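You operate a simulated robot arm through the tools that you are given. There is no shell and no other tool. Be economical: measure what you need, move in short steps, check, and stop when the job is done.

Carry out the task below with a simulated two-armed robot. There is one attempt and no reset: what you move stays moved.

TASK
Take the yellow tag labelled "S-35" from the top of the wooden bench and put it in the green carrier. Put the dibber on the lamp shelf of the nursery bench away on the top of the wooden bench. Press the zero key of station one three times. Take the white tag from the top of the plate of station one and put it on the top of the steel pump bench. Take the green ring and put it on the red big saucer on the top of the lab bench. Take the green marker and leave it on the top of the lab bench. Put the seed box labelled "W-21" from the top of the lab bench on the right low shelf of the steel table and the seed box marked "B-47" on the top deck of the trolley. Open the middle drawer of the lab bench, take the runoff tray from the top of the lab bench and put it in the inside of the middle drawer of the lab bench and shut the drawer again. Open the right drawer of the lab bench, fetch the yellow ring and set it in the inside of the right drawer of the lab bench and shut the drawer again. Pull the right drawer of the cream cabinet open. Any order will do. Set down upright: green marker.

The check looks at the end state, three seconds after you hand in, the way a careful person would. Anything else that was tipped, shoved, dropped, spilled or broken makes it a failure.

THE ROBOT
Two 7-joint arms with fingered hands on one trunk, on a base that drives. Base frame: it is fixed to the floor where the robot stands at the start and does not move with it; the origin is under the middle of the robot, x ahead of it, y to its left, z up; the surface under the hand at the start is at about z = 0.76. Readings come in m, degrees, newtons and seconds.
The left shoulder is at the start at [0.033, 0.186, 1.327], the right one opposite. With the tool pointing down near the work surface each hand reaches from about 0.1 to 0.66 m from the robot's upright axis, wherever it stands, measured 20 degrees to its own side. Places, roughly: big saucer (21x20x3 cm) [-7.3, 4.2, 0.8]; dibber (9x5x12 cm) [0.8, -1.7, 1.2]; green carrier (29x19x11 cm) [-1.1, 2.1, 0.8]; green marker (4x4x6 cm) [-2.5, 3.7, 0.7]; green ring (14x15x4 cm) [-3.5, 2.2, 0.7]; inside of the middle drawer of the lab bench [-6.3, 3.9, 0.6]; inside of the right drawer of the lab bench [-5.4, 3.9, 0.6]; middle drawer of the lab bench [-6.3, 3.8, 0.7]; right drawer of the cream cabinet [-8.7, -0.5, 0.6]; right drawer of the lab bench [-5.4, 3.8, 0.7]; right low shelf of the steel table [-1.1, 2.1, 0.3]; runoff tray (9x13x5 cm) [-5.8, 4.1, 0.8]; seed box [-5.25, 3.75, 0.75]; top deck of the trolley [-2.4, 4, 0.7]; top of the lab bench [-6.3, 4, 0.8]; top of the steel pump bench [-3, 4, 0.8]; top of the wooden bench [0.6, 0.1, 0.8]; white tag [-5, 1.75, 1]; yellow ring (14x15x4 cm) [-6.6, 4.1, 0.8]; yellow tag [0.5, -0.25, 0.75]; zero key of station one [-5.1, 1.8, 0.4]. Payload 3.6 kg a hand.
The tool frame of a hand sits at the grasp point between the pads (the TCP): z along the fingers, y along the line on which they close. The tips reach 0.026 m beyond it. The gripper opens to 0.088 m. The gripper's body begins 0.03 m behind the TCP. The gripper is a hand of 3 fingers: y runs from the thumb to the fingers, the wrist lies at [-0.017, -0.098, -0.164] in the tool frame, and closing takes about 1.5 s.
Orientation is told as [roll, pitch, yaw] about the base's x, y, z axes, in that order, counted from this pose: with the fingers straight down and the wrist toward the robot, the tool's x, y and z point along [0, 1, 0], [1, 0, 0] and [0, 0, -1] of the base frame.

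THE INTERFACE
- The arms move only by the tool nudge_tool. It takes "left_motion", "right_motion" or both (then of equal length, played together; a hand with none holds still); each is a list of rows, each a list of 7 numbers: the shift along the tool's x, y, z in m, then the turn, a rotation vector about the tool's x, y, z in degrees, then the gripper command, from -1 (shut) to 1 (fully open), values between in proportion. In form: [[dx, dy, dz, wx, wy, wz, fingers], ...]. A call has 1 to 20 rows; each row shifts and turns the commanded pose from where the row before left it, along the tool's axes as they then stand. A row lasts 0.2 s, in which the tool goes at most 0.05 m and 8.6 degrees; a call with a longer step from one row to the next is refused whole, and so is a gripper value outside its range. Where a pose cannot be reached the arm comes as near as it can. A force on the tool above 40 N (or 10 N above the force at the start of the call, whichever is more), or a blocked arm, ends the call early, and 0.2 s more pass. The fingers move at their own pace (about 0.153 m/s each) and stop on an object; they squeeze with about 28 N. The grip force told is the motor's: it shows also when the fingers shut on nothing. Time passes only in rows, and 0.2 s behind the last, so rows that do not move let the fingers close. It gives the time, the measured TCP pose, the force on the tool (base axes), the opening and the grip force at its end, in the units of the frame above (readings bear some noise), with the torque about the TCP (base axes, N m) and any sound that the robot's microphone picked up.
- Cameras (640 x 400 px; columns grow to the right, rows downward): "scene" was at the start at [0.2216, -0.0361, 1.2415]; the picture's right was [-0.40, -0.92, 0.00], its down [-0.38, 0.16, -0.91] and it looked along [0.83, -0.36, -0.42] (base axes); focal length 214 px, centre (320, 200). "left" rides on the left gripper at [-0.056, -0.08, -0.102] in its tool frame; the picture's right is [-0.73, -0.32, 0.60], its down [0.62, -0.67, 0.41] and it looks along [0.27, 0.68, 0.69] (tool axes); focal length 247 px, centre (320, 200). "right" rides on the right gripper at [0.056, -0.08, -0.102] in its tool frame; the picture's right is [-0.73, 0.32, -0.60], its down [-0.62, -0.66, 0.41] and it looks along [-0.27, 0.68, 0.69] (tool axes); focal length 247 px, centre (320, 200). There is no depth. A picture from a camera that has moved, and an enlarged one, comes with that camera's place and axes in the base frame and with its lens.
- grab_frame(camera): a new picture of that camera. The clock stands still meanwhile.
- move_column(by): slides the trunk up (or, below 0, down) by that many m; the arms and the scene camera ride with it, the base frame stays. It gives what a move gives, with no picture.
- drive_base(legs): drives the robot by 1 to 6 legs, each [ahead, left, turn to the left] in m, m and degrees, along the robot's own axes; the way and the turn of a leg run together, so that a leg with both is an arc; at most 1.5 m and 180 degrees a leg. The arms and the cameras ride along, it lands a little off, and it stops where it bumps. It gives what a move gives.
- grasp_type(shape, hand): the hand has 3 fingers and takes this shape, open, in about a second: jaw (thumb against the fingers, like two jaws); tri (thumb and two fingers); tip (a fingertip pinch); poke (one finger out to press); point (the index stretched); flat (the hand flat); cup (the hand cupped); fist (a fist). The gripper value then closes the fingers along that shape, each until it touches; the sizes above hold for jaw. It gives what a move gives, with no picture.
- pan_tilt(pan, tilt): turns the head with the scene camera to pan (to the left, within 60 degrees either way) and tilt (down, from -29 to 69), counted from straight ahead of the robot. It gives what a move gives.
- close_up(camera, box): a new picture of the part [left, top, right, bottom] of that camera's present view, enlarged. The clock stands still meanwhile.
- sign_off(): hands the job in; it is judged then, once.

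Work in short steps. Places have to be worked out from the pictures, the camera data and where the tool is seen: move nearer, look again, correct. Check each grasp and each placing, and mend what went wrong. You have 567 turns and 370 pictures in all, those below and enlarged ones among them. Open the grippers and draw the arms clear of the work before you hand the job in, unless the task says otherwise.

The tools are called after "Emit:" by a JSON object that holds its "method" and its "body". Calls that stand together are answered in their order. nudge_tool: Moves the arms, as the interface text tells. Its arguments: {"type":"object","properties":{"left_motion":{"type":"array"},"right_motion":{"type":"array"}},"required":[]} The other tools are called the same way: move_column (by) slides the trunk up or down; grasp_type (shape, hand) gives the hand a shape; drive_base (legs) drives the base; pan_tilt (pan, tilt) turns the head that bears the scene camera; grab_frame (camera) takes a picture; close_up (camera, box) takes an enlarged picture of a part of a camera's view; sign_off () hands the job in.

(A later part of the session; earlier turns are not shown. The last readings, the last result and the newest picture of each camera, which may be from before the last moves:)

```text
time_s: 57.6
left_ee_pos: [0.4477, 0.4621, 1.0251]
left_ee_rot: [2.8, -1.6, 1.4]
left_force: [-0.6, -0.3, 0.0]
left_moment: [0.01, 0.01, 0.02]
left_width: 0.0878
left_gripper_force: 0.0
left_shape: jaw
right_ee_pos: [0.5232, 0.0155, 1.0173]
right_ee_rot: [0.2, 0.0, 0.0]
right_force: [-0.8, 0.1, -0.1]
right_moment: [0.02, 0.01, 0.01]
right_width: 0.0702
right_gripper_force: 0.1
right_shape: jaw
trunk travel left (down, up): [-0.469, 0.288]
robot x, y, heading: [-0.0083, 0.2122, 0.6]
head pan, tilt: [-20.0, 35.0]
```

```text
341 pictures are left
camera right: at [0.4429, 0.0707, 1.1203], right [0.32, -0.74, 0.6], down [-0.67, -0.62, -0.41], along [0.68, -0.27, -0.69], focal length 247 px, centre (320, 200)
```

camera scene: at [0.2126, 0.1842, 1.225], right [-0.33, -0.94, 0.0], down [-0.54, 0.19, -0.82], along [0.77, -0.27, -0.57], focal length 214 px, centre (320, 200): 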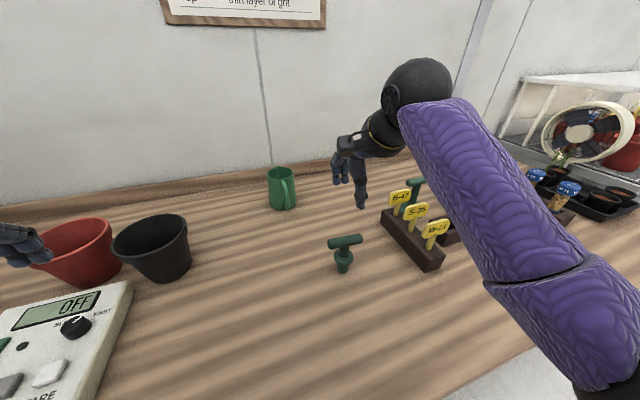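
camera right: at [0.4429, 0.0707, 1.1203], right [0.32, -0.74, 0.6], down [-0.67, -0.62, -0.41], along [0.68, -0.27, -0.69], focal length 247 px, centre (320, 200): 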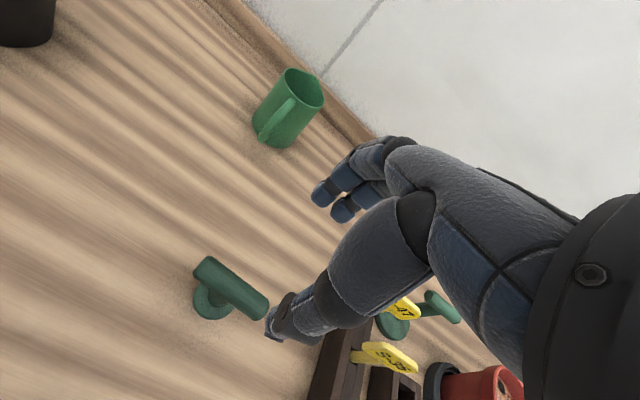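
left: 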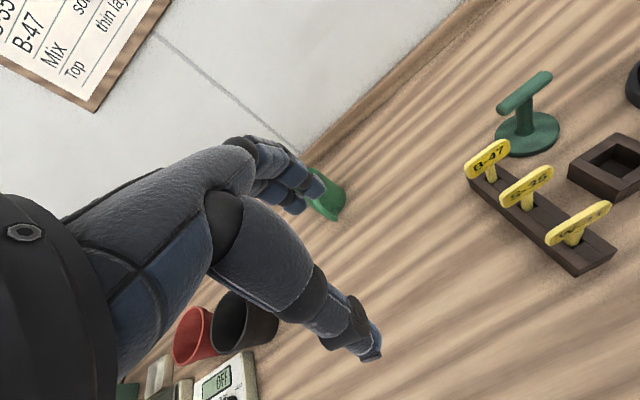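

The dibber stands upright on the bench. Next I shift the robot right 0.2 m to bring the hand above S-35.

Emit:
{"method": "drive_base", "body": {"legs": [[0, -0.2, 0]]}}

Emit:
{"method": "grab_frame", "body": {"camera": "scene"}}

Emit:
{"method": "grab_frame", "body": {"camera": "right"}}

```text
time_s: 59.2
left_ee_pos: [0.4492, 0.261, 1.0249]
left_ee_rot: [2.9, -1.5, 1.4]
left_force: [0.5, -0.9, 1.0]
left_moment: [0.03, -0.01, -0.01]
left_width: 0.0877
left_gripper_force: 0.0
left_shape: jaw
right_ee_pos: [0.5266, -0.1852, 1.0177]
right_ee_rot: [0.2, -0.1, 0.1]
right_force: [-0.7, -0.3, -0.6]
right_moment: [0.01, -0.01, 0.03]
right_width: 0.07
right_gripper_force: 0.1
right_shape: jaw
trunk travel left (down, up): [-0.469, 0.288]
robot x, y, heading: [-0.0056, 0.0119, 0.8]
head pan, tilt: [-20.0, 35.0]
```

```text
340 pictures are left
camera scene: at [0.2155, -0.0176, 1.225], right [-0.33, -0.94, 0.0], down [-0.54, 0.19, -0.82], along [0.77, -0.27, -0.57], focal length 214 px, centre (320, 200)
```

scene: 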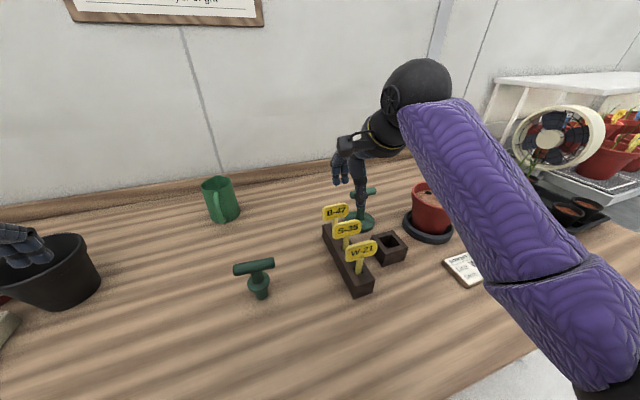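

```text
339 pictures are left
camera right: at [0.4461, -0.1305, 1.1196], right [0.32, -0.74, 0.6], down [-0.66, -0.62, -0.41], along [0.68, -0.26, -0.69], focal length 247 px, centre (320, 200)
```

right: 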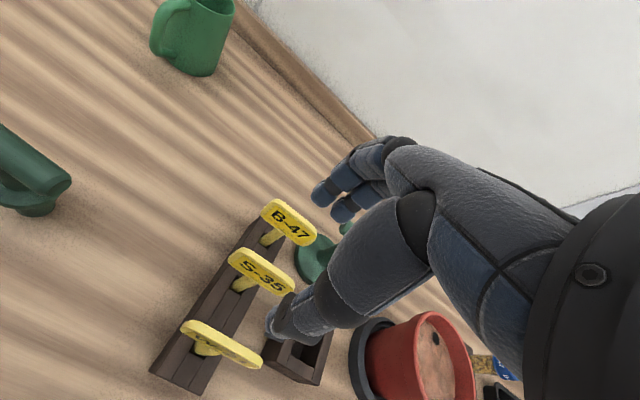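

S-35's label is at [0.549, -0.200, 0.875]. I centre above it, narrow the fingers to ~5 cm and go down most of the way.

Emit:
{"method": "nudge_tool", "body": {"right_motion": [[-0.015, 0.0225, 0, 0, 0, 0, 0.14], [0, 0, 0.03, 0, 0, 0, 0.14], [0, 0, 0.04, 0, 0, 0, 0.14], [0, 0, 0.02, 0, 0, 0, 0.14]]}}

Emit:
{"method": "close_up", "body": {"camera": "scene", "box": [260, 130, 440, 310]}}

Emit:
{"method": "grab_frame", "body": {"camera": "right"}}

```text
time_s: 60.2
left_ee_pos: [0.4489, 0.262, 1.025]
left_ee_rot: [2.6, -1.6, 1.5]
left_force: [0.1, 0.1, 0.9]
left_moment: [0.02, 0.02, 0.02]
left_width: 0.0877
left_gripper_force: 0.2
left_shape: jaw
right_ee_pos: [0.5488, -0.1995, 0.926]
right_ee_rot: [0.1, -0.1, 0.2]
right_force: [0.1, -0.1, -1.4]
right_moment: [-0.01, -0.02, 0.0]
right_width: 0.0503
right_gripper_force: 0.1
right_shape: jaw
trunk travel left (down, up): [-0.469, 0.288]
robot x, y, heading: [-0.0038, 0.0088, 1.0]
head pan, tilt: [-20.0, 35.0]
```

```text
2.22 times, centred on (350, 220) of scene
camera zoom: at [0.2153, -0.0162, 1.2251], right [-0.33, -0.94, 0.0], down [-0.54, 0.19, -0.82], along [0.77, -0.27, -0.57], focal length 477 px, centre (253, 156)
```

zoom: 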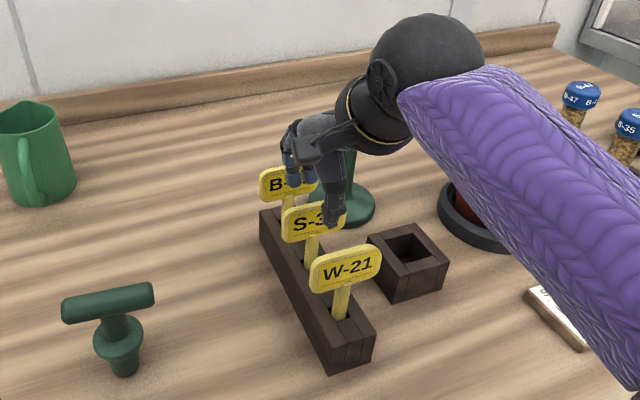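

```text
337 pictures are left
camera right: at [0.4688, -0.1442, 1.0293], right [0.32, -0.74, 0.6], down [-0.66, -0.62, -0.41], along [0.68, -0.26, -0.69], focal length 247 px, centre (320, 200)
```

right: 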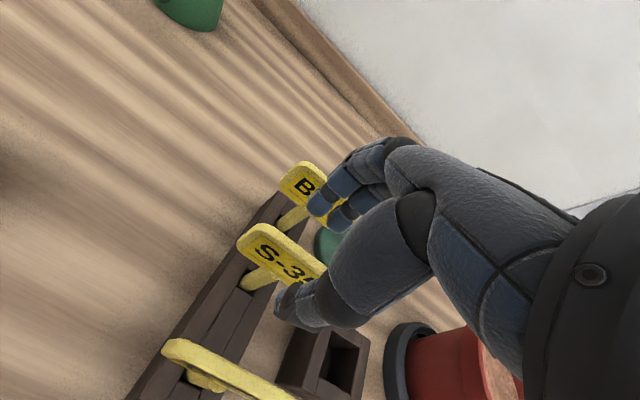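

The thumb is in front of the label and the fingers behind. I descend the last 5 cm and close.

Emit:
{"method": "nudge_tool", "body": {"right_motion": [[0.006, 0, 0.025, 0, 0, 0, 0.14], [0, 0, 0.025, 0, 0, 0, 0.14], [0, 0, 0, 0, 0, 0, -1], [0, 0, 0, 0, 0, 0, -1], [0, 0, 0, 0, 0, 0, -1], [0, 0, 0, 0, 0, 0, -1], [0, 0, 0, 0, 0, 0, -1]]}}

Emit:
{"method": "grab_frame", "body": {"camera": "right"}}

Emit:
{"method": "close_up", "body": {"camera": "scene", "box": [260, 130, 440, 310]}}

```text
time_s: 61.8
left_ee_pos: [0.4498, 0.2611, 1.0247]
left_ee_rot: [2.8, -1.6, 1.5]
left_force: [-0.8, -0.5, 0.1]
left_moment: [-0.01, 0.01, 0.01]
left_width: 0.0879
left_gripper_force: 0.0
left_shape: jaw
right_ee_pos: [0.549, -0.1936, 0.8763]
right_ee_rot: [0.1, 0.0, 0.1]
right_force: [5.0, -1.5, -0.4]
right_moment: [-0.06, -0.15, 0.06]
right_width: 0.0019
right_gripper_force: 28.4
right_shape: jaw
trunk travel left (down, up): [-0.469, 0.288]
robot x, y, heading: [-0.0026, 0.0074, 0.8]
head pan, tilt: [-20.0, 35.0]
```

```text
336 pictures are left
camera right: at [0.4691, -0.1383, 0.9799], right [0.32, -0.74, 0.6], down [-0.66, -0.62, -0.41], along [0.68, -0.27, -0.69], focal length 247 px, centre (320, 200)
```

right: 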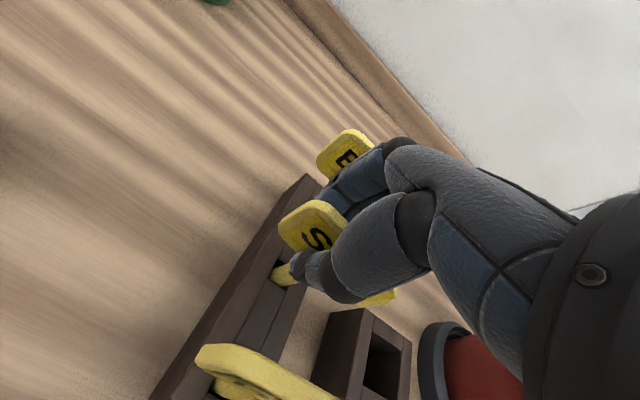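

```text
2.22 times, centred on (350, 220) of scene
camera zoom: at [0.216, -0.0165, 1.2249], right [-0.33, -0.94, 0.0], down [-0.54, 0.19, -0.82], along [0.77, -0.27, -0.57], focal length 477 px, centre (253, 156)
```

zoom: 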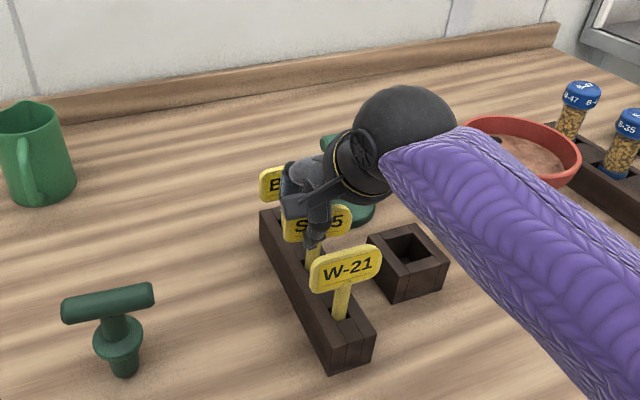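

Gripping the tag. I lift straight up 0.15 m.

Emit:
{"method": "nudge_tool", "body": {"right_motion": [[0, 0, -0.015, 0, 0, 0, -1], [0, 0, -0.025, 0, 0, 0, -1], [0, 0, -0.03, 0, 0, 0, -1], [0, 0, -0.04, 0, 0, 0, -1], [0, 0, -0.04, 0, 0, 0, -1]]}}

Emit:
{"method": "close_up", "body": {"camera": "scene", "box": [260, 110, 440, 310]}}

Emit:
{"method": "grab_frame", "body": {"camera": "right"}}

```text
time_s: 63.0
left_ee_pos: [0.4494, 0.261, 1.0247]
left_ee_rot: [2.7, -1.6, 1.5]
left_force: [0.6, -0.4, 0.3]
left_moment: [-0.02, 0.01, -0.02]
left_width: 0.0879
left_gripper_force: 0.1
left_shape: jaw
right_ee_pos: [0.5481, -0.1941, 1.027]
right_ee_rot: [0.1, -0.1, 0.1]
right_force: [-0.3, 0.2, -0.3]
right_moment: [-0.02, -0.02, 0.01]
right_width: 0.0016
right_gripper_force: 28.3
right_shape: jaw
trunk travel left (down, up): [-0.469, 0.288]
robot x, y, heading: [-0.0034, 0.0081, 0.6]
head pan, tilt: [-20.0, 35.0]
```

```text
2.00 times, centred on (350, 210) of scene
camera zoom: at [0.2154, -0.0162, 1.2251], right [-0.33, -0.94, 0.0], down [-0.54, 0.19, -0.82], along [0.77, -0.27, -0.57], focal length 429 px, centre (260, 180)
```

zoom: 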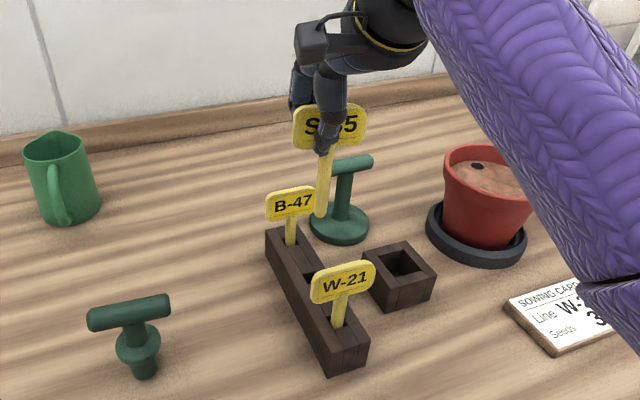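

```text
333 pictures are left
camera right: at [0.4683, -0.1387, 1.1299], right [0.32, -0.73, 0.6], down [-0.66, -0.62, -0.41], along [0.68, -0.27, -0.69], focal length 247 px, centre (320, 200)
```

right: 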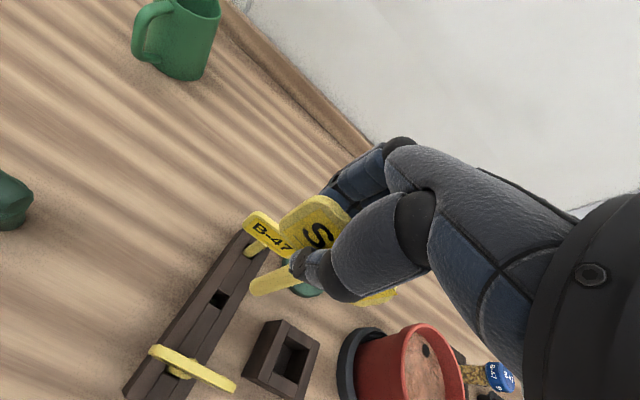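

S-35 is in the hand. I back away 0.8 m, turn left toward the steel table, and look.

Emit:
{"method": "drive_base", "body": {"legs": [[-0.8, 0, 0], [0, 0, 90]]}}

Emit:
{"method": "pan_tilt", "body": {"pan": 10, "tilt": 20}}

Emit:
{"method": "grab_frame", "body": {"camera": "scene"}}

```text
time_s: 71.1
left_ee_pos: [-1.0607, 0.4507, 1.0244]
left_ee_rot: [2.8, -1.5, 91.8]
left_force: [-0.6, -0.1, -0.3]
left_moment: [-0.01, -0.02, -0.03]
left_width: 0.0879
left_gripper_force: 0.1
left_shape: jaw
right_ee_pos: [-0.605, 0.5522, 1.0264]
right_ee_rot: [0.0, -0.1, 90.5]
right_force: [-0.4, -0.3, 0.2]
right_moment: [-0.01, 0.02, 0.0]
right_width: 0.0015
right_gripper_force: 28.0
right_shape: jaw
trunk travel left (down, up): [-0.469, 0.288]
robot x, y, heading: [-0.8054, -0.0009, 91.1]
head pan, tilt: [-20.0, 35.0]
```

```text
time_s: 72.0
left_ee_pos: [-1.061, 0.4501, 1.0256]
left_ee_rot: [2.6, -1.5, 91.8]
left_force: [-0.5, 0.3, 0.3]
left_moment: [0.02, -0.01, 0.02]
left_width: 0.0877
left_gripper_force: 0.1
left_shape: jaw
right_ee_pos: [-0.6053, 0.5508, 1.0267]
right_ee_rot: [0.2, -0.2, 90.4]
right_force: [0.8, 0.0, -0.3]
right_moment: [-0.01, -0.01, 0.02]
right_width: 0.0014
right_gripper_force: 27.9
right_shape: jaw
trunk travel left (down, up): [-0.469, 0.288]
robot x, y, heading: [-0.8087, -0.0006, 91.1]
head pan, tilt: [10.0, 20.0]
```

```text
332 pictures are left
camera scene: at [-0.828, 0.2274, 1.2488], right [0.98, 0.19, 0.0], down [0.07, -0.34, -0.94], along [-0.18, 0.92, -0.34], focal length 214 px, centre (320, 200)
```

scene: 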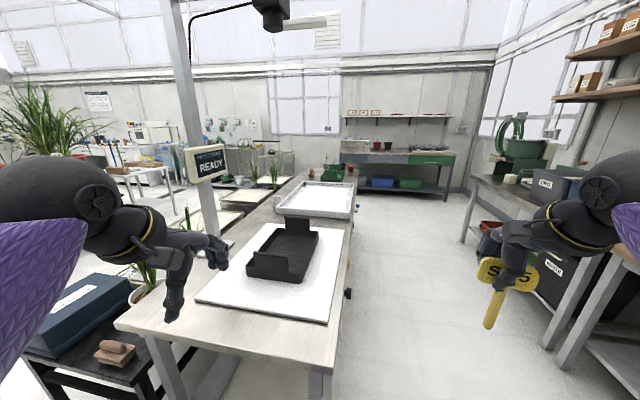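

I zoom on the green objects near pixel (335,172), where the carrier should be.

Emit:
{"method": "close_up", "body": {"camera": "scene", "box": [220, 100, 480, 260]}}

```text
2.46 times, centred on (350, 180) of scene
camera zoom: at [-0.828, 0.2274, 1.2488], right [0.98, 0.19, 0.0], down [0.07, -0.34, -0.94], along [-0.18, 0.92, -0.34], focal length 528 px, centre (246, 249)
```

zoom: 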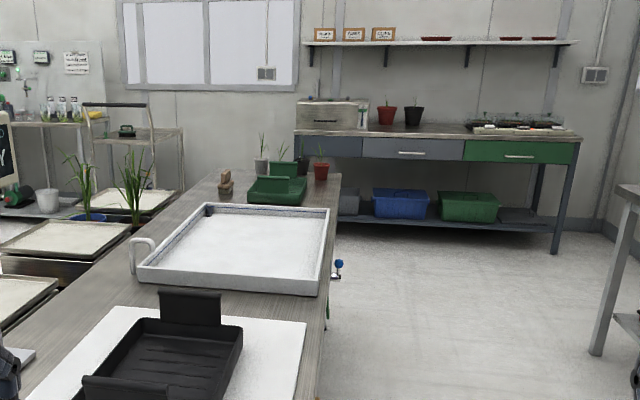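

The carrier stands on the long steel table (east edge x≈-0.87), reachable from the aisle. I raise the trunk, sidestep into the aisle, drive up to y≈2.1 and turn to face the table.

Emit:
{"method": "move_column", "body": {"by": 0.15}}

Emit:
{"method": "drive_base", "body": {"legs": [[0, -0.5, 0], [1.05, 0, -1], [1.02, 0, 0], [0, 0, 90]]}}

Emit:
{"method": "pan_tilt", "body": {"pan": 0, "tilt": 35}}

Emit:
{"method": "grab_frame", "body": {"camera": "scene"}}

```text
time_s: 73.8
left_ee_pos: [-1.0598, 0.4501, 1.1748]
left_ee_rot: [2.7, -1.7, 91.8]
left_force: [-0.2, -0.2, 0.0]
left_moment: [0.0, -0.02, 0.02]
left_width: 0.0877
left_gripper_force: 0.1
left_shape: jaw
right_ee_pos: [-0.6058, 0.5514, 1.1753]
right_ee_rot: [0.1, -0.1, 90.4]
right_force: [-0.7, 0.0, 0.1]
right_moment: [-0.02, 0.02, 0.03]
right_width: 0.0015
right_gripper_force: 28.0
right_shape: jaw
trunk travel left (down, up): [-0.619, 0.138]
robot x, y, heading: [-0.8076, -0.0007, 91.3]
head pan, tilt: [10.0, 20.0]
```

```text
time_s: 90.6
left_ee_pos: [-0.7887, 1.8412, 1.1756]
left_ee_rot: [2.6, -1.6, -177.7]
left_force: [0.2, -0.3, -0.3]
left_moment: [0.03, -0.05, -0.05]
left_width: 0.0878
left_gripper_force: 0.1
left_shape: jaw
right_ee_pos: [-0.8948, 2.2938, 1.1758]
right_ee_rot: [0.1, 0.0, -179.0]
right_force: [0.2, -0.1, -0.4]
right_moment: [-0.04, 0.0, -0.02]
right_width: 0.0016
right_gripper_force: 27.8
right_shape: jaw
trunk travel left (down, up): [-0.619, 0.138]
robot x, y, heading: [-0.3426, 2.0981, -178.1]
head pan, tilt: [10.0, 20.0]
```

```text
time_s: 91.3
left_ee_pos: [-0.7893, 1.8396, 1.175]
left_ee_rot: [2.7, -1.6, -177.6]
left_force: [-0.4, -0.4, 0.0]
left_moment: [-0.02, 0.02, 0.03]
left_width: 0.088
left_gripper_force: 0.0
left_shape: jaw
right_ee_pos: [-0.8954, 2.2944, 1.1767]
right_ee_rot: [0.1, 0.0, -179.0]
right_force: [0.3, 0.9, -0.2]
right_moment: [-0.03, 0.01, 0.02]
right_width: 0.0015
right_gripper_force: 27.9
right_shape: jaw
trunk travel left (down, up): [-0.619, 0.138]
robot x, y, heading: [-0.3371, 2.1006, -178.1]
head pan, tilt: [0.0, 35.0]
```

```text
330 pictures are left
camera scene: at [-0.5594, 2.0931, 1.379], right [-0.03, 1.0, 0.0], down [0.57, 0.02, -0.82], along [-0.82, -0.03, -0.57], focal length 214 px, centre (320, 200)
```

scene: 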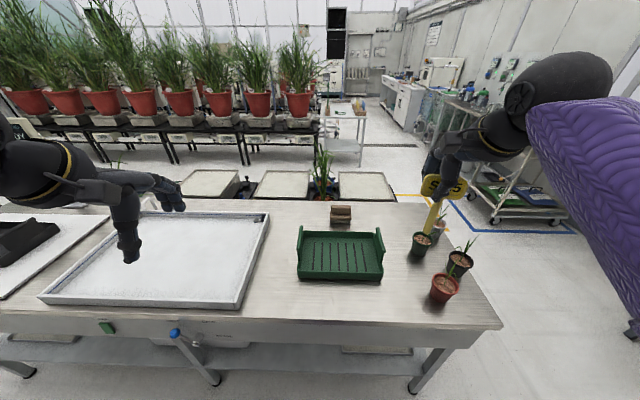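

The green carrier is at about [-1.065, 2.144], long side along y. I shift the tag hand left, then yaw it 90° so the tag can be laid along the carrier's length.

Emit:
{"method": "nudge_tool", "body": {"right_motion": [[0.03, -0.02, 0, 0, 0, 0, -1], [0.03, -0.02, 0, 0, 0, 0, -1], [0.03, -0.02, 0, 0, 0, 0, -1], [0, 0, 0, 0, 0, -8.2, -1], [0, 0, 0, 0, 0, -8.2, -1], [0, 0, 0, 0, 0, -8.2, -1], [0, 0, 0, 0, 0, -8.2, -1], [0, 0, 0, 0, 0, -8.2, -1], [0, 0, 0, 0, 0, -8.2, -1], [0, 0, 0, 0, 0, -8.2, -1], [0, 0, 0, 0, 0, -8.2, -1], [0, 0, 0, 0, 0, -8.2, -1], [0, 0, 0, 0, 0, -8.2, -1], [0, 0, 0, 0, 0, -8, -1], [0, 0, 0, 0, 0, 0, -1]]}}

Emit:
{"method": "drive_base", "body": {"legs": [[0.24, 0, -1.9]]}}

Emit:
{"method": "grab_frame", "body": {"camera": "scene"}}

```text
time_s: 94.5
left_ee_pos: [-0.7876, 1.8409, 1.1753]
left_ee_rot: [2.8, -1.6, -177.6]
left_force: [0.1, 0.3, -0.8]
left_moment: [-0.01, 0.01, 0.02]
left_width: 0.0878
left_gripper_force: 0.0
left_shape: jaw
right_ee_pos: [-0.8327, 2.2059, 1.177]
right_ee_rot: [-0.1, 0.0, -88.9]
right_force: [-0.8, -0.1, 0.4]
right_moment: [0.0, 0.01, 0.01]
right_width: 0.0016
right_gripper_force: 27.1
right_shape: jaw
trunk travel left (down, up): [-0.619, 0.138]
robot x, y, heading: [-0.342, 2.1017, -178.0]
head pan, tilt: [0.0, 35.0]
```

```text
time_s: 96.3
left_ee_pos: [-1.04, 1.8535, 1.1758]
left_ee_rot: [2.6, -1.6, -179.6]
left_force: [0.5, 0.4, -0.8]
left_moment: [0.01, -0.04, 0.0]
left_width: 0.0875
left_gripper_force: 0.1
left_shape: jaw
right_ee_pos: [-1.0722, 2.22, 1.1756]
right_ee_rot: [-0.1, -0.2, -90.9]
right_force: [-0.8, -0.6, -0.6]
right_moment: [0.01, -0.05, -0.02]
right_width: 0.0014
right_gripper_force: 28.3
right_shape: jaw
trunk travel left (down, up): [-0.619, 0.138]
robot x, y, heading: [-0.5796, 2.0965, 179.9]
head pan, tilt: [0.0, 35.0]
```

```text
329 pictures are left
camera scene: at [-0.8022, 2.0974, 1.3788], right [0.0, 1.0, 0.0], down [0.57, 0.0, -0.82], along [-0.82, 0.0, -0.57], focal length 214 px, centre (320, 200)
```

scene: 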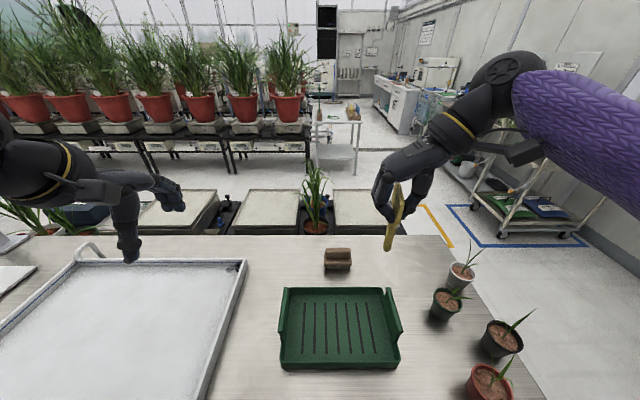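

Carrier interior spans x −1.17…−0.985, y 2.0…2.29. I lower the trunk, centre the tag over it with a slight tilt, and come down.

Emit:
{"method": "nudge_tool", "body": {"right_motion": [[0, 0.03, 0, -4, 0, 0, -1], [0, 0.03, 0, -4, 0, 0, -1], [0, 0, 0, -4, 0, 0, -1], [0, 0, 0, 0, 0, 0, -1]]}}

Emit:
{"method": "move_column", "body": {"by": -0.15}}

Emit:
{"method": "nudge_tool", "body": {"right_motion": [[0, 0, 0.04, 0, 0, 0, -1], [0, 0, 0.04, 0, 0, 0, -1], [0, 0, 0.02, 0, 0, 0, -1]]}}

Emit:
{"method": "grab_frame", "body": {"camera": "scene"}}

Emit:
{"method": "grab_frame", "body": {"camera": "right"}}

```text
time_s: 97.3
left_ee_pos: [-1.0395, 1.852, 1.1747]
left_ee_rot: [2.7, -1.6, -179.5]
left_force: [-0.6, -0.2, 0.1]
left_moment: [0.02, -0.01, 0.02]
left_width: 0.0878
left_gripper_force: 0.0
left_shape: jaw
right_ee_pos: [-1.073, 2.1577, 1.1782]
right_ee_rot: [0.0, -12.2, -90.9]
right_force: [0.1, 0.0, 0.3]
right_moment: [-0.04, 0.03, -0.02]
right_width: 0.0015
right_gripper_force: 28.2
right_shape: jaw
trunk travel left (down, up): [-0.619, 0.138]
robot x, y, heading: [-0.5846, 2.1009, 180.0]
head pan, tilt: [0.0, 35.0]
```

```text
time_s: 99.1
left_ee_pos: [-1.039, 1.8534, 1.0248]
left_ee_rot: [2.7, -1.7, -179.6]
left_force: [0.5, -1.4, 0.8]
left_moment: [-0.01, -0.01, 0.0]
left_width: 0.0879
left_gripper_force: 0.0
left_shape: jaw
right_ee_pos: [-1.0729, 2.1592, 1.0299]
right_ee_rot: [-0.1, -12.1, -90.9]
right_force: [-0.1, 0.2, 0.5]
right_moment: [0.0, 0.0, -0.03]
right_width: 0.0015
right_gripper_force: 28.5
right_shape: jaw
trunk travel left (down, up): [-0.469, 0.288]
robot x, y, heading: [-0.5807, 2.0994, 180.1]
head pan, tilt: [0.0, 35.0]
```

```text
time_s: 99.9
left_ee_pos: [-1.0393, 1.8513, 1.0253]
left_ee_rot: [2.6, -1.6, -179.4]
left_force: [0.6, 0.1, 0.4]
left_moment: [-0.01, -0.01, 0.02]
left_width: 0.0882
left_gripper_force: 0.1
left_shape: jaw
right_ee_pos: [-1.0731, 2.1382, 0.9301]
right_ee_rot: [-0.2, -12.1, -91.0]
right_force: [0.1, 0.1, -0.1]
right_moment: [0.02, 0.02, -0.01]
right_width: 0.0016
right_gripper_force: 28.0
right_shape: jaw
trunk travel left (down, up): [-0.469, 0.288]
robot x, y, heading: [-0.5831, 2.098, 179.8]
head pan, tilt: [0.0, 35.0]
```

```text
328 pictures are left
camera scene: at [-0.8078, 2.0973, 1.225], right [0.0, 1.0, 0.0], down [0.57, 0.0, -0.82], along [-0.82, 0.0, -0.57], focal length 214 px, centre (320, 200)
```

scene: 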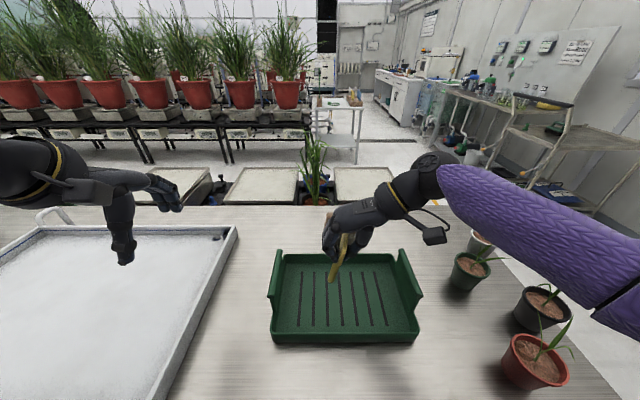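

```text
327 pictures are left
camera right: at [-1.0151, 2.2351, 1.0142], right [-0.74, -0.17, 0.65], down [-0.61, 0.57, -0.54], along [-0.28, -0.8, -0.53], focal length 247 px, centre (320, 200)
```

right: 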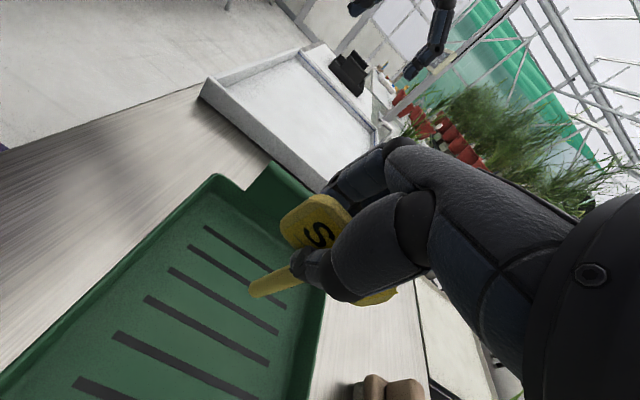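

The forearm passes near the seedlings on the right, so I shift the base 0.05 m left, then lower a little and check.

Emit:
{"method": "drive_base", "body": {"legs": [[0, 0.05, 0]]}}

Emit:
{"method": "nudge_tool", "body": {"right_motion": [[0, -0.005, 0.03, 0, 0, 0, -1], [0, 0, 0.01, 0, 0, 0, -1], [0, 0, 0, 0, 0, 0, -1]]}}

Emit:
{"method": "grab_frame", "body": {"camera": "scene"}}

```text
time_s: 100.8
left_ee_pos: [-1.0388, 1.8012, 1.0242]
left_ee_rot: [2.6, -1.6, -179.4]
left_force: [-0.5, -0.6, -0.5]
left_moment: [0.04, -0.02, -0.01]
left_width: 0.0879
left_gripper_force: 0.0
left_shape: jaw
right_ee_pos: [-1.0727, 2.0846, 0.932]
right_ee_rot: [0.1, -12.0, -90.9]
right_force: [-1.1, -0.9, -0.3]
right_moment: [0.07, 0.0, -0.01]
right_width: 0.0015
right_gripper_force: 27.8
right_shape: jaw
trunk travel left (down, up): [-0.469, 0.288]
robot x, y, heading: [-0.5831, 2.0458, 180.0]
head pan, tilt: [0.0, 35.0]
```

```text
time_s: 101.6
left_ee_pos: [-1.0385, 1.8027, 1.0253]
left_ee_rot: [2.7, -1.6, -179.4]
left_force: [-1.8, -0.4, 1.4]
left_moment: [-0.01, -0.03, 0.0]
left_width: 0.0877
left_gripper_force: 0.0
left_shape: jaw
right_ee_pos: [-1.0745, 2.0836, 0.8909]
right_ee_rot: [0.0, -12.2, -91.0]
right_force: [0.2, 0.2, -0.6]
right_moment: [0.02, 0.03, 0.01]
right_width: 0.0017
right_gripper_force: 28.0
right_shape: jaw
trunk travel left (down, up): [-0.469, 0.288]
robot x, y, heading: [-0.5798, 2.0475, 179.8]
head pan, tilt: [0.0, 35.0]
```

```text
326 pictures are left
camera scene: at [-0.808, 2.0473, 1.225], right [0.0, 1.0, 0.0], down [0.57, 0.0, -0.82], along [-0.82, 0.0, -0.57], focal length 214 px, centre (320, 200)
```

scene: 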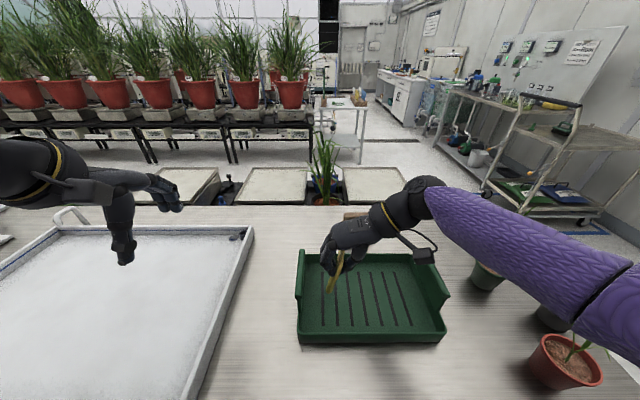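

The stalk tip hangs ~2–3 cm over the carrier floor. I nudge slightly toward the centre, lower 1.5 cm and release.

Emit:
{"method": "nudge_tool", "body": {"right_motion": [[0, -0.02, 0.015, 0, 0, 0, -1], [0, 0, 0, 0, 0, 0, -1], [0, 0, 0, 0, 0, 0, 0.3], [0, 0, 0, 0, 0, 0, 0.6], [0, 0, 0, 0, 0, 0, 0.6], [0, 0, 0, 0, 0, 0, 0.6]]}}

Emit:
{"method": "grab_frame", "body": {"camera": "scene"}}

Emit:
{"method": "grab_frame", "body": {"camera": "right"}}

```text
time_s: 103.0
left_ee_pos: [-1.0401, 1.8008, 1.0256]
left_ee_rot: [2.7, -1.7, -179.6]
left_force: [-0.3, 0.1, -0.6]
left_moment: [0.02, -0.01, 0.04]
left_width: 0.088
left_gripper_force: 0.0
left_shape: jaw
right_ee_pos: [-1.0727, 2.1, 0.873]
right_ee_rot: [-0.1, -12.1, -91.0]
right_force: [0.9, 1.0, 0.8]
right_moment: [-0.04, 0.02, 0.0]
right_width: 0.0702
right_gripper_force: 0.0
right_shape: jaw
trunk travel left (down, up): [-0.469, 0.288]
robot x, y, heading: [-0.5789, 2.0432, 179.7]
head pan, tilt: [0.0, 35.0]
```

```text
325 pictures are left
camera scene: at [-0.8079, 2.0472, 1.225], right [0.0, 1.0, 0.0], down [0.57, 0.0, -0.82], along [-0.82, 0.0, -0.57], focal length 214 px, centre (320, 200)
```

scene: 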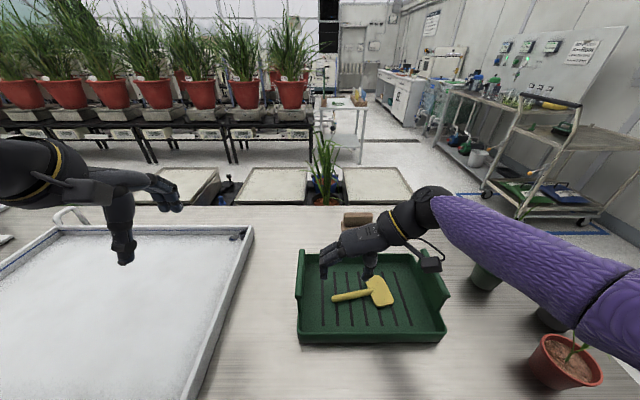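

```text
324 pictures are left
camera right: at [-1.0148, 2.1981, 0.9558], right [-0.74, -0.17, 0.65], down [-0.61, 0.57, -0.54], along [-0.28, -0.8, -0.53], focal length 247 px, centre (320, 200)
```

right: 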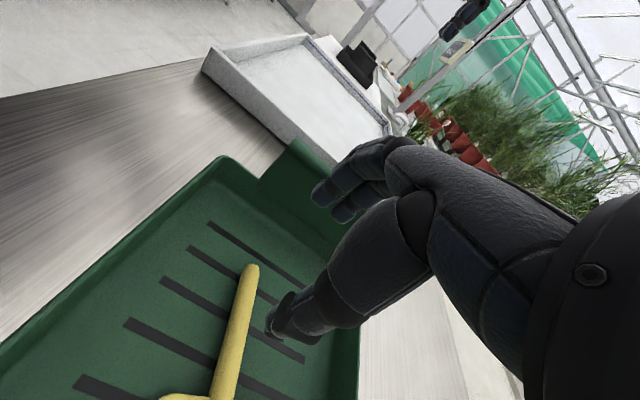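

The tag lies flat inside the carrier. I raise the hand, back off, and turn the wrist back.

Emit:
{"method": "nudge_tool", "body": {"right_motion": [[0, 0.01, -0.04, 0, 0, 0, 0.6], [0, 0.01, -0.04, 0, 0, 0, 0.6], [0, 0.01, -0.04, 0, 0, 0, 0.6], [0, 0.01, -0.03, 4, 0, 0, 0.6], [0, 0, 0, 4, 0, 0, 0.6], [0, 0, 0, 4, 0, 0, 0.6]]}}

Emit:
{"method": "drive_base", "body": {"legs": [[-0.35, 0, 0]]}}

Emit:
{"method": "nudge_tool", "body": {"right_motion": [[0, 0, 0, 0, 0, 8.2, 0.6], [0, 0, 0, 0, 0, 8.2, 0.6], [0, 0, 0, 0, 0, 8.2, 0.6], [0, 0, 0, 0, 0, 8.2, 0.6], [0, 0, 0, 0, 0, 8.2, 0.6], [0, 0, 0, 0, 0, 8.2, 0.6], [0, 0, 0, 0, 0, 8.2, 0.6], [0, 0, 0, 0, 0, 8.2, 0.6], [0, 0, 0, 0, 0, 8.2, 0.6], [0, 0, 0, 0, 0, 8.2, 0.6], [0, 0, 0, 0, 0, 8.2, 0.6]]}}

Emit:
{"method": "grab_frame", "body": {"camera": "scene"}}

```text
time_s: 104.4
left_ee_pos: [-1.0394, 1.8023, 1.0254]
left_ee_rot: [2.7, -1.6, -179.5]
left_force: [1.1, -0.4, -0.3]
left_moment: [-0.01, 0.03, -0.03]
left_width: 0.0875
left_gripper_force: 0.0
left_shape: jaw
right_ee_pos: [-1.0738, 2.0924, 1.0281]
right_ee_rot: [0.0, -0.1, -90.9]
right_force: [-0.8, -0.1, 0.5]
right_moment: [0.01, -0.02, 0.0]
right_width: 0.0702
right_gripper_force: 0.0
right_shape: jaw
trunk travel left (down, up): [-0.469, 0.288]
robot x, y, heading: [-0.58, 2.0432, 179.9]
head pan, tilt: [0.0, 35.0]
```

```text
time_s: 106.7
left_ee_pos: [-0.689, 1.802, 1.0253]
left_ee_rot: [2.6, -1.7, -179.5]
left_force: [0.1, -0.1, 0.0]
left_moment: [-0.03, 0.01, 0.01]
left_width: 0.0878
left_gripper_force: 0.0
left_shape: jaw
right_ee_pos: [-0.7221, 2.0911, 1.0282]
right_ee_rot: [-0.1, -0.1, -90.9]
right_force: [0.7, -0.2, 0.4]
right_moment: [-0.02, 0.01, -0.02]
right_width: 0.0703
right_gripper_force: 0.1
right_shape: jaw
trunk travel left (down, up): [-0.469, 0.288]
robot x, y, heading: [-0.2314, 2.0476, 179.9]
head pan, tilt: [0.0, 35.0]
```

```text
time_s: 109.1
left_ee_pos: [-0.6896, 1.801, 1.0251]
left_ee_rot: [2.7, -1.6, -179.5]
left_force: [0.0, 0.0, -0.4]
left_moment: [-0.01, 0.02, 0.01]
left_width: 0.0878
left_gripper_force: 0.1
left_shape: jaw
right_ee_pos: [-0.7225, 2.0899, 1.0283]
right_ee_rot: [0.1, -0.1, 178.8]
right_force: [-0.1, -0.4, 0.6]
right_moment: [0.0, 0.01, -0.03]
right_width: 0.07
right_gripper_force: 0.1
right_shape: jaw
trunk travel left (down, up): [-0.469, 0.288]
robot x, y, heading: [-0.2305, 2.043, 179.7]
head pan, tilt: [0.0, 35.0]
```

```text
323 pictures are left
camera scene: at [-0.4579, 2.0458, 1.2251], right [0.0, 1.0, 0.0], down [0.57, 0.0, -0.82], along [-0.82, 0.0, -0.57], focal length 214 px, centre (320, 200)
```

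scene: 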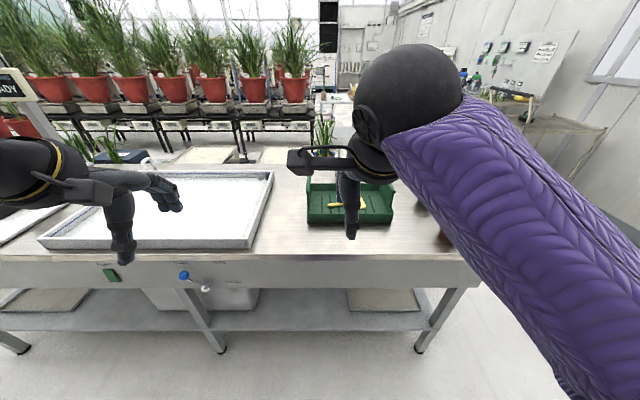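

Done with the tag. I drive right (north) past the table end to look at the trolley area.

Emit:
{"method": "drive_base", "body": {"legs": [[0, -0.95, 0]]}}

Emit:
{"method": "nudge_tool", "body": {"right_motion": [[-0.04, -0.01, 0, 0, 0, 0, 0.6], [-0.04, -0.01, 0, 0, 0, 0, 0.6], [-0.04, -0.01, 0, 0, 0, 0, 0.6], [-0.04, -0.01, 0, 0, 0, 0, 0.6], [-0.04, -0.01, 0, 0, 0, 0, 0.6]]}}

Emit:
{"method": "pan_tilt", "body": {"pan": -10, "tilt": 18}}

Emit:
{"method": "grab_frame", "body": {"camera": "scene"}}

```text
time_s: 114.0
left_ee_pos: [-0.6875, 2.7484, 1.0258]
left_ee_rot: [2.7, -1.5, -179.4]
left_force: [-0.5, 0.5, 0.0]
left_moment: [-0.01, -0.01, 0.0]
left_width: 0.0879
left_gripper_force: 0.0
left_shape: jaw
right_ee_pos: [-0.7223, 3.0379, 1.028]
right_ee_rot: [0.2, 0.0, 179.1]
right_force: [-0.1, 0.6, 0.8]
right_moment: [-0.02, -0.01, 0.02]
right_width: 0.07
right_gripper_force: 0.0
right_shape: jaw
trunk travel left (down, up): [-0.469, 0.288]
robot x, y, heading: [-0.229, 2.9922, 179.9]
head pan, tilt: [0.0, 35.0]
```

```text
time_s: 115.2
left_ee_pos: [-0.6868, 2.7485, 1.025]
left_ee_rot: [2.9, -1.7, -179.4]
left_force: [1.1, 0.1, 0.5]
left_moment: [0.0, 0.02, -0.01]
left_width: 0.0878
left_gripper_force: 0.1
left_shape: jaw
right_ee_pos: [-0.6681, 3.2385, 1.0278]
right_ee_rot: [0.1, -0.1, 179.2]
right_force: [0.2, -0.5, -0.6]
right_moment: [-0.04, -0.02, -0.02]
right_width: 0.07
right_gripper_force: 0.2
right_shape: jaw
trunk travel left (down, up): [-0.469, 0.288]
robot x, y, heading: [-0.2306, 2.9951, 179.9]
head pan, tilt: [0.0, 35.0]
```

```text
time_s: 116.0
left_ee_pos: [-0.6873, 2.7489, 1.0251]
left_ee_rot: [2.6, -1.7, -179.4]
left_force: [-0.4, 0.2, 0.8]
left_moment: [-0.02, 0.01, 0.02]
left_width: 0.0879
left_gripper_force: 0.1
left_shape: jaw
right_ee_pos: [-0.6691, 3.2373, 1.0279]
right_ee_rot: [0.1, -0.1, 179.0]
right_force: [-0.2, -0.1, -0.4]
right_moment: [-0.03, 0.01, 0.03]
right_width: 0.0701
right_gripper_force: 0.1
right_shape: jaw
trunk travel left (down, up): [-0.469, 0.288]
robot x, y, heading: [-0.2296, 2.9916, 179.9]
head pan, tilt: [-10.0, 18.0]
```

```text
322 pictures are left
camera scene: at [-0.4607, 3.01, 1.2521], right [0.17, 0.98, 0.0], down [0.31, -0.05, -0.95], along [-0.94, 0.17, -0.31], focal length 214 px, centre (320, 200)
```

scene: 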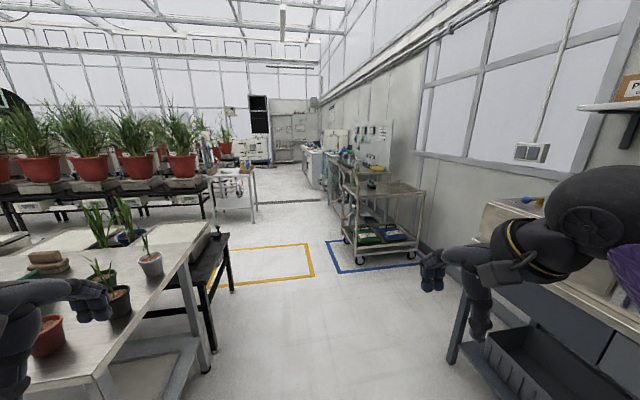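

I drive west along the aisle to in front of the trolley and turn to face it.

Emit:
{"method": "drive_base", "body": {"legs": [[1.05, 0, 0], [1.05, 0, 0], [0, 0, -90]]}}

Emit:
{"method": "pan_tilt", "body": {"pan": 5, "tilt": 30}}

Emit:
{"method": "grab_frame", "body": {"camera": "scene"}}

```text
time_s: 130.3
left_ee_pos: [-2.5786, 3.4521, 1.0241]
left_ee_rot: [2.7, -1.6, 90.9]
left_force: [0.7, 0.5, 0.3]
left_moment: [-0.01, -0.01, 0.0]
left_width: 0.0881
left_gripper_force: 0.1
left_shape: jaw
right_ee_pos: [-2.0912, 3.4336, 1.0261]
right_ee_rot: [0.2, -0.1, 89.3]
right_force: [0.6, 1.0, -0.1]
right_moment: [-0.01, 0.0, 0.0]
right_width: 0.0703
right_gripper_force: 0.1
right_shape: jaw
trunk travel left (down, up): [-0.469, 0.288]
robot x, y, heading: [-2.3299, 2.9974, 90.2]
head pan, tilt: [-10.0, 18.0]
```

```text
time_s: 131.0
left_ee_pos: [-2.5792, 3.4517, 1.0249]
left_ee_rot: [2.8, -1.5, 90.9]
left_force: [0.3, -0.8, -0.9]
left_moment: [0.03, 0.02, -0.02]
left_width: 0.0878
left_gripper_force: 0.1
left_shape: jaw
right_ee_pos: [-2.0906, 3.4349, 1.0276]
right_ee_rot: [0.1, -0.1, 89.2]
right_force: [0.1, 0.6, 0.2]
right_moment: [0.02, -0.02, -0.01]
right_width: 0.07
right_gripper_force: 0.1
right_shape: jaw
trunk travel left (down, up): [-0.469, 0.288]
robot x, y, heading: [-2.3333, 2.9923, 90.1]
head pan, tilt: [5.0, 30.0]
```

```text
321 pictures are left
camera scene: at [-2.3424, 3.2237, 1.2329], right [1.0, 0.09, 0.0], down [0.04, -0.5, -0.87], along [-0.08, 0.86, -0.5], focal length 214 px, centre (320, 200)
```

scene: 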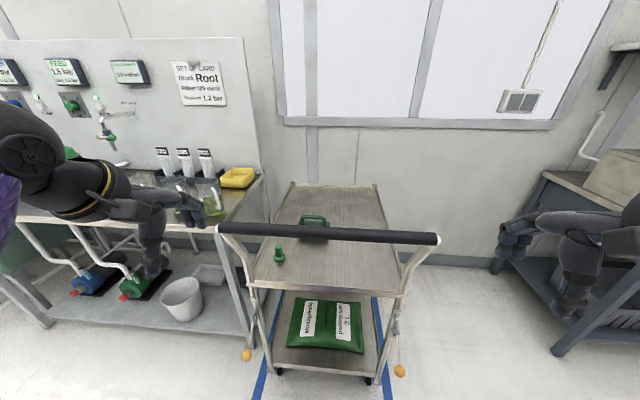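

The trolley has its handle bar toward me, in front of the marker. I'll come from the trolley's east side instead, with the trunk raised for clearance.

Emit:
{"method": "move_column", "body": {"by": 0.2}}

Emit:
{"method": "drive_base", "body": {"legs": [[0, -0.55, 0], [0, 0, 90]]}}

Emit:
{"method": "pan_tilt", "body": {"pan": -35, "tilt": 25}}

Emit:
{"method": "grab_frame", "body": {"camera": "scene"}}

```text
time_s: 133.2
left_ee_pos: [-2.5784, 3.452, 1.2237]
left_ee_rot: [2.8, -1.6, 91.0]
left_force: [0.4, -0.2, 0.2]
left_moment: [0.05, -0.06, -0.01]
left_width: 0.0879
left_gripper_force: 0.1
left_shape: jaw
right_ee_pos: [-2.0909, 3.4344, 1.2265]
right_ee_rot: [0.0, 0.0, 89.3]
right_force: [0.1, -0.1, -0.1]
right_moment: [0.03, 0.02, 0.02]
right_width: 0.0701
right_gripper_force: 0.0
right_shape: jaw
trunk travel left (down, up): [-0.669, 0.088]
robot x, y, heading: [-2.3341, 2.9955, 90.2]
head pan, tilt: [5.0, 30.0]
```

```text
time_s: 140.2
left_ee_pos: [-2.2388, 2.7473, 1.225]
left_ee_rot: [2.7, -1.5, -178.6]
left_force: [0.6, -0.9, -0.3]
left_moment: [-0.02, 0.02, 0.04]
left_width: 0.0879
left_gripper_force: 0.2
left_shape: jaw
right_ee_pos: [-2.2256, 3.2368, 1.2258]
right_ee_rot: [0.1, -0.1, 179.8]
right_force: [0.7, 0.2, -1.5]
right_moment: [0.01, 0.01, 0.05]
right_width: 0.0702
right_gripper_force: 0.1
right_shape: jaw
trunk travel left (down, up): [-0.669, 0.088]
robot x, y, heading: [-1.7838, 2.9966, -179.5]
head pan, tilt: [5.0, 30.0]
```

```text
time_s: 141.3
left_ee_pos: [-2.2386, 2.7474, 1.2255]
left_ee_rot: [2.7, -1.5, -178.7]
left_force: [-0.2, -0.1, 0.4]
left_moment: [0.04, 0.03, 0.01]
left_width: 0.0879
left_gripper_force: 0.0
left_shape: jaw
right_ee_pos: [-2.2245, 3.2376, 1.2264]
right_ee_rot: [0.0, 0.0, 179.8]
right_force: [-0.2, 0.9, 0.0]
right_moment: [0.0, 0.0, -0.01]
right_width: 0.0698
right_gripper_force: 0.1
right_shape: jaw
trunk travel left (down, up): [-0.669, 0.088]
robot x, y, heading: [-1.7821, 3.0002, -179.5]
head pan, tilt: [-35.0, 25.0]
```

```text
320 pictures are left
camera scene: at [-1.9918, 3.0491, 1.445], right [0.56, 0.83, 0.0], down [0.35, -0.24, -0.91], along [-0.75, 0.51, -0.42], focal length 214 px, centre (320, 200)
```

scene: 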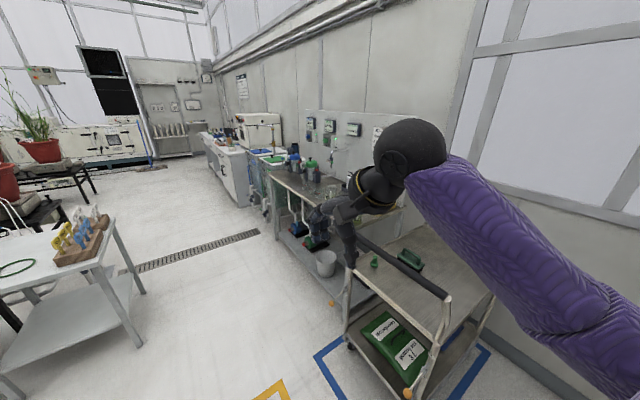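

Clear to the north. I sidestep 0.7 m right to stand east of the trolley.

Emit:
{"method": "drive_base", "body": {"legs": [[0, -0.62, -0.5]]}}

Emit:
{"method": "pan_tilt", "body": {"pan": 0, "tilt": 40}}

Emit:
{"method": "grab_frame", "body": {"camera": "scene"}}

```text
time_s: 144.7
left_ee_pos: [-2.2457, 3.3677, 1.2255]
left_ee_rot: [2.6, -1.7, -178.7]
left_force: [-0.4, 1.1, -0.4]
left_moment: [0.03, -0.02, -0.05]
left_width: 0.0876
left_gripper_force: 0.2
left_shape: jaw
right_ee_pos: [-2.2309, 3.8576, 1.2272]
right_ee_rot: [0.0, 0.0, 179.7]
right_force: [-0.2, -0.4, 0.4]
right_moment: [0.03, -0.05, 0.05]
right_width: 0.0701
right_gripper_force: 0.1
right_shape: jaw
trunk travel left (down, up): [-0.669, 0.088]
robot x, y, heading: [-1.7899, 3.616, -179.6]
head pan, tilt: [-35.0, 25.0]
```

```text
time_s: 145.7
left_ee_pos: [-2.2459, 3.3679, 1.2256]
left_ee_rot: [2.7, -1.6, -178.8]
left_force: [0.1, -0.4, -0.9]
left_moment: [0.01, 0.0, 0.01]
left_width: 0.0875
left_gripper_force: 0.1
left_shape: jaw
right_ee_pos: [-2.2303, 3.8575, 1.2266]
right_ee_rot: [0.1, -0.1, 179.7]
right_force: [1.0, 0.1, 0.3]
right_moment: [0.0, -0.01, 0.02]
right_width: 0.0702
right_gripper_force: 0.1
right_shape: jaw
trunk travel left (down, up): [-0.669, 0.088]
robot x, y, heading: [-1.79, 3.6151, -179.5]
head pan, tilt: [0.0, 40.0]
```

```text
319 pictures are left
camera scene: at [-2.0073, 3.6152, 1.4217], right [-0.01, 1.0, 0.0], down [0.64, 0.01, -0.77], along [-0.77, -0.01, -0.64], focal length 214 px, centre (320, 200)
```

scene: 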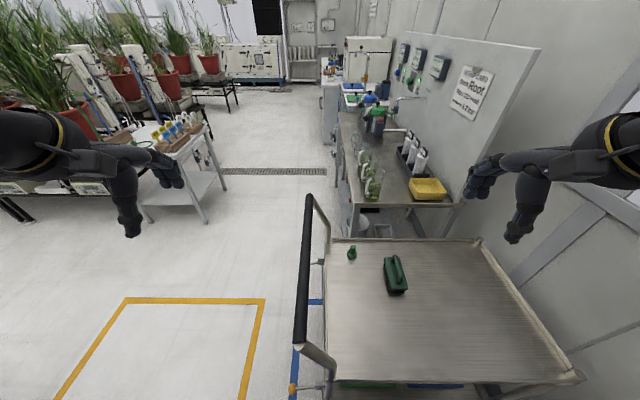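

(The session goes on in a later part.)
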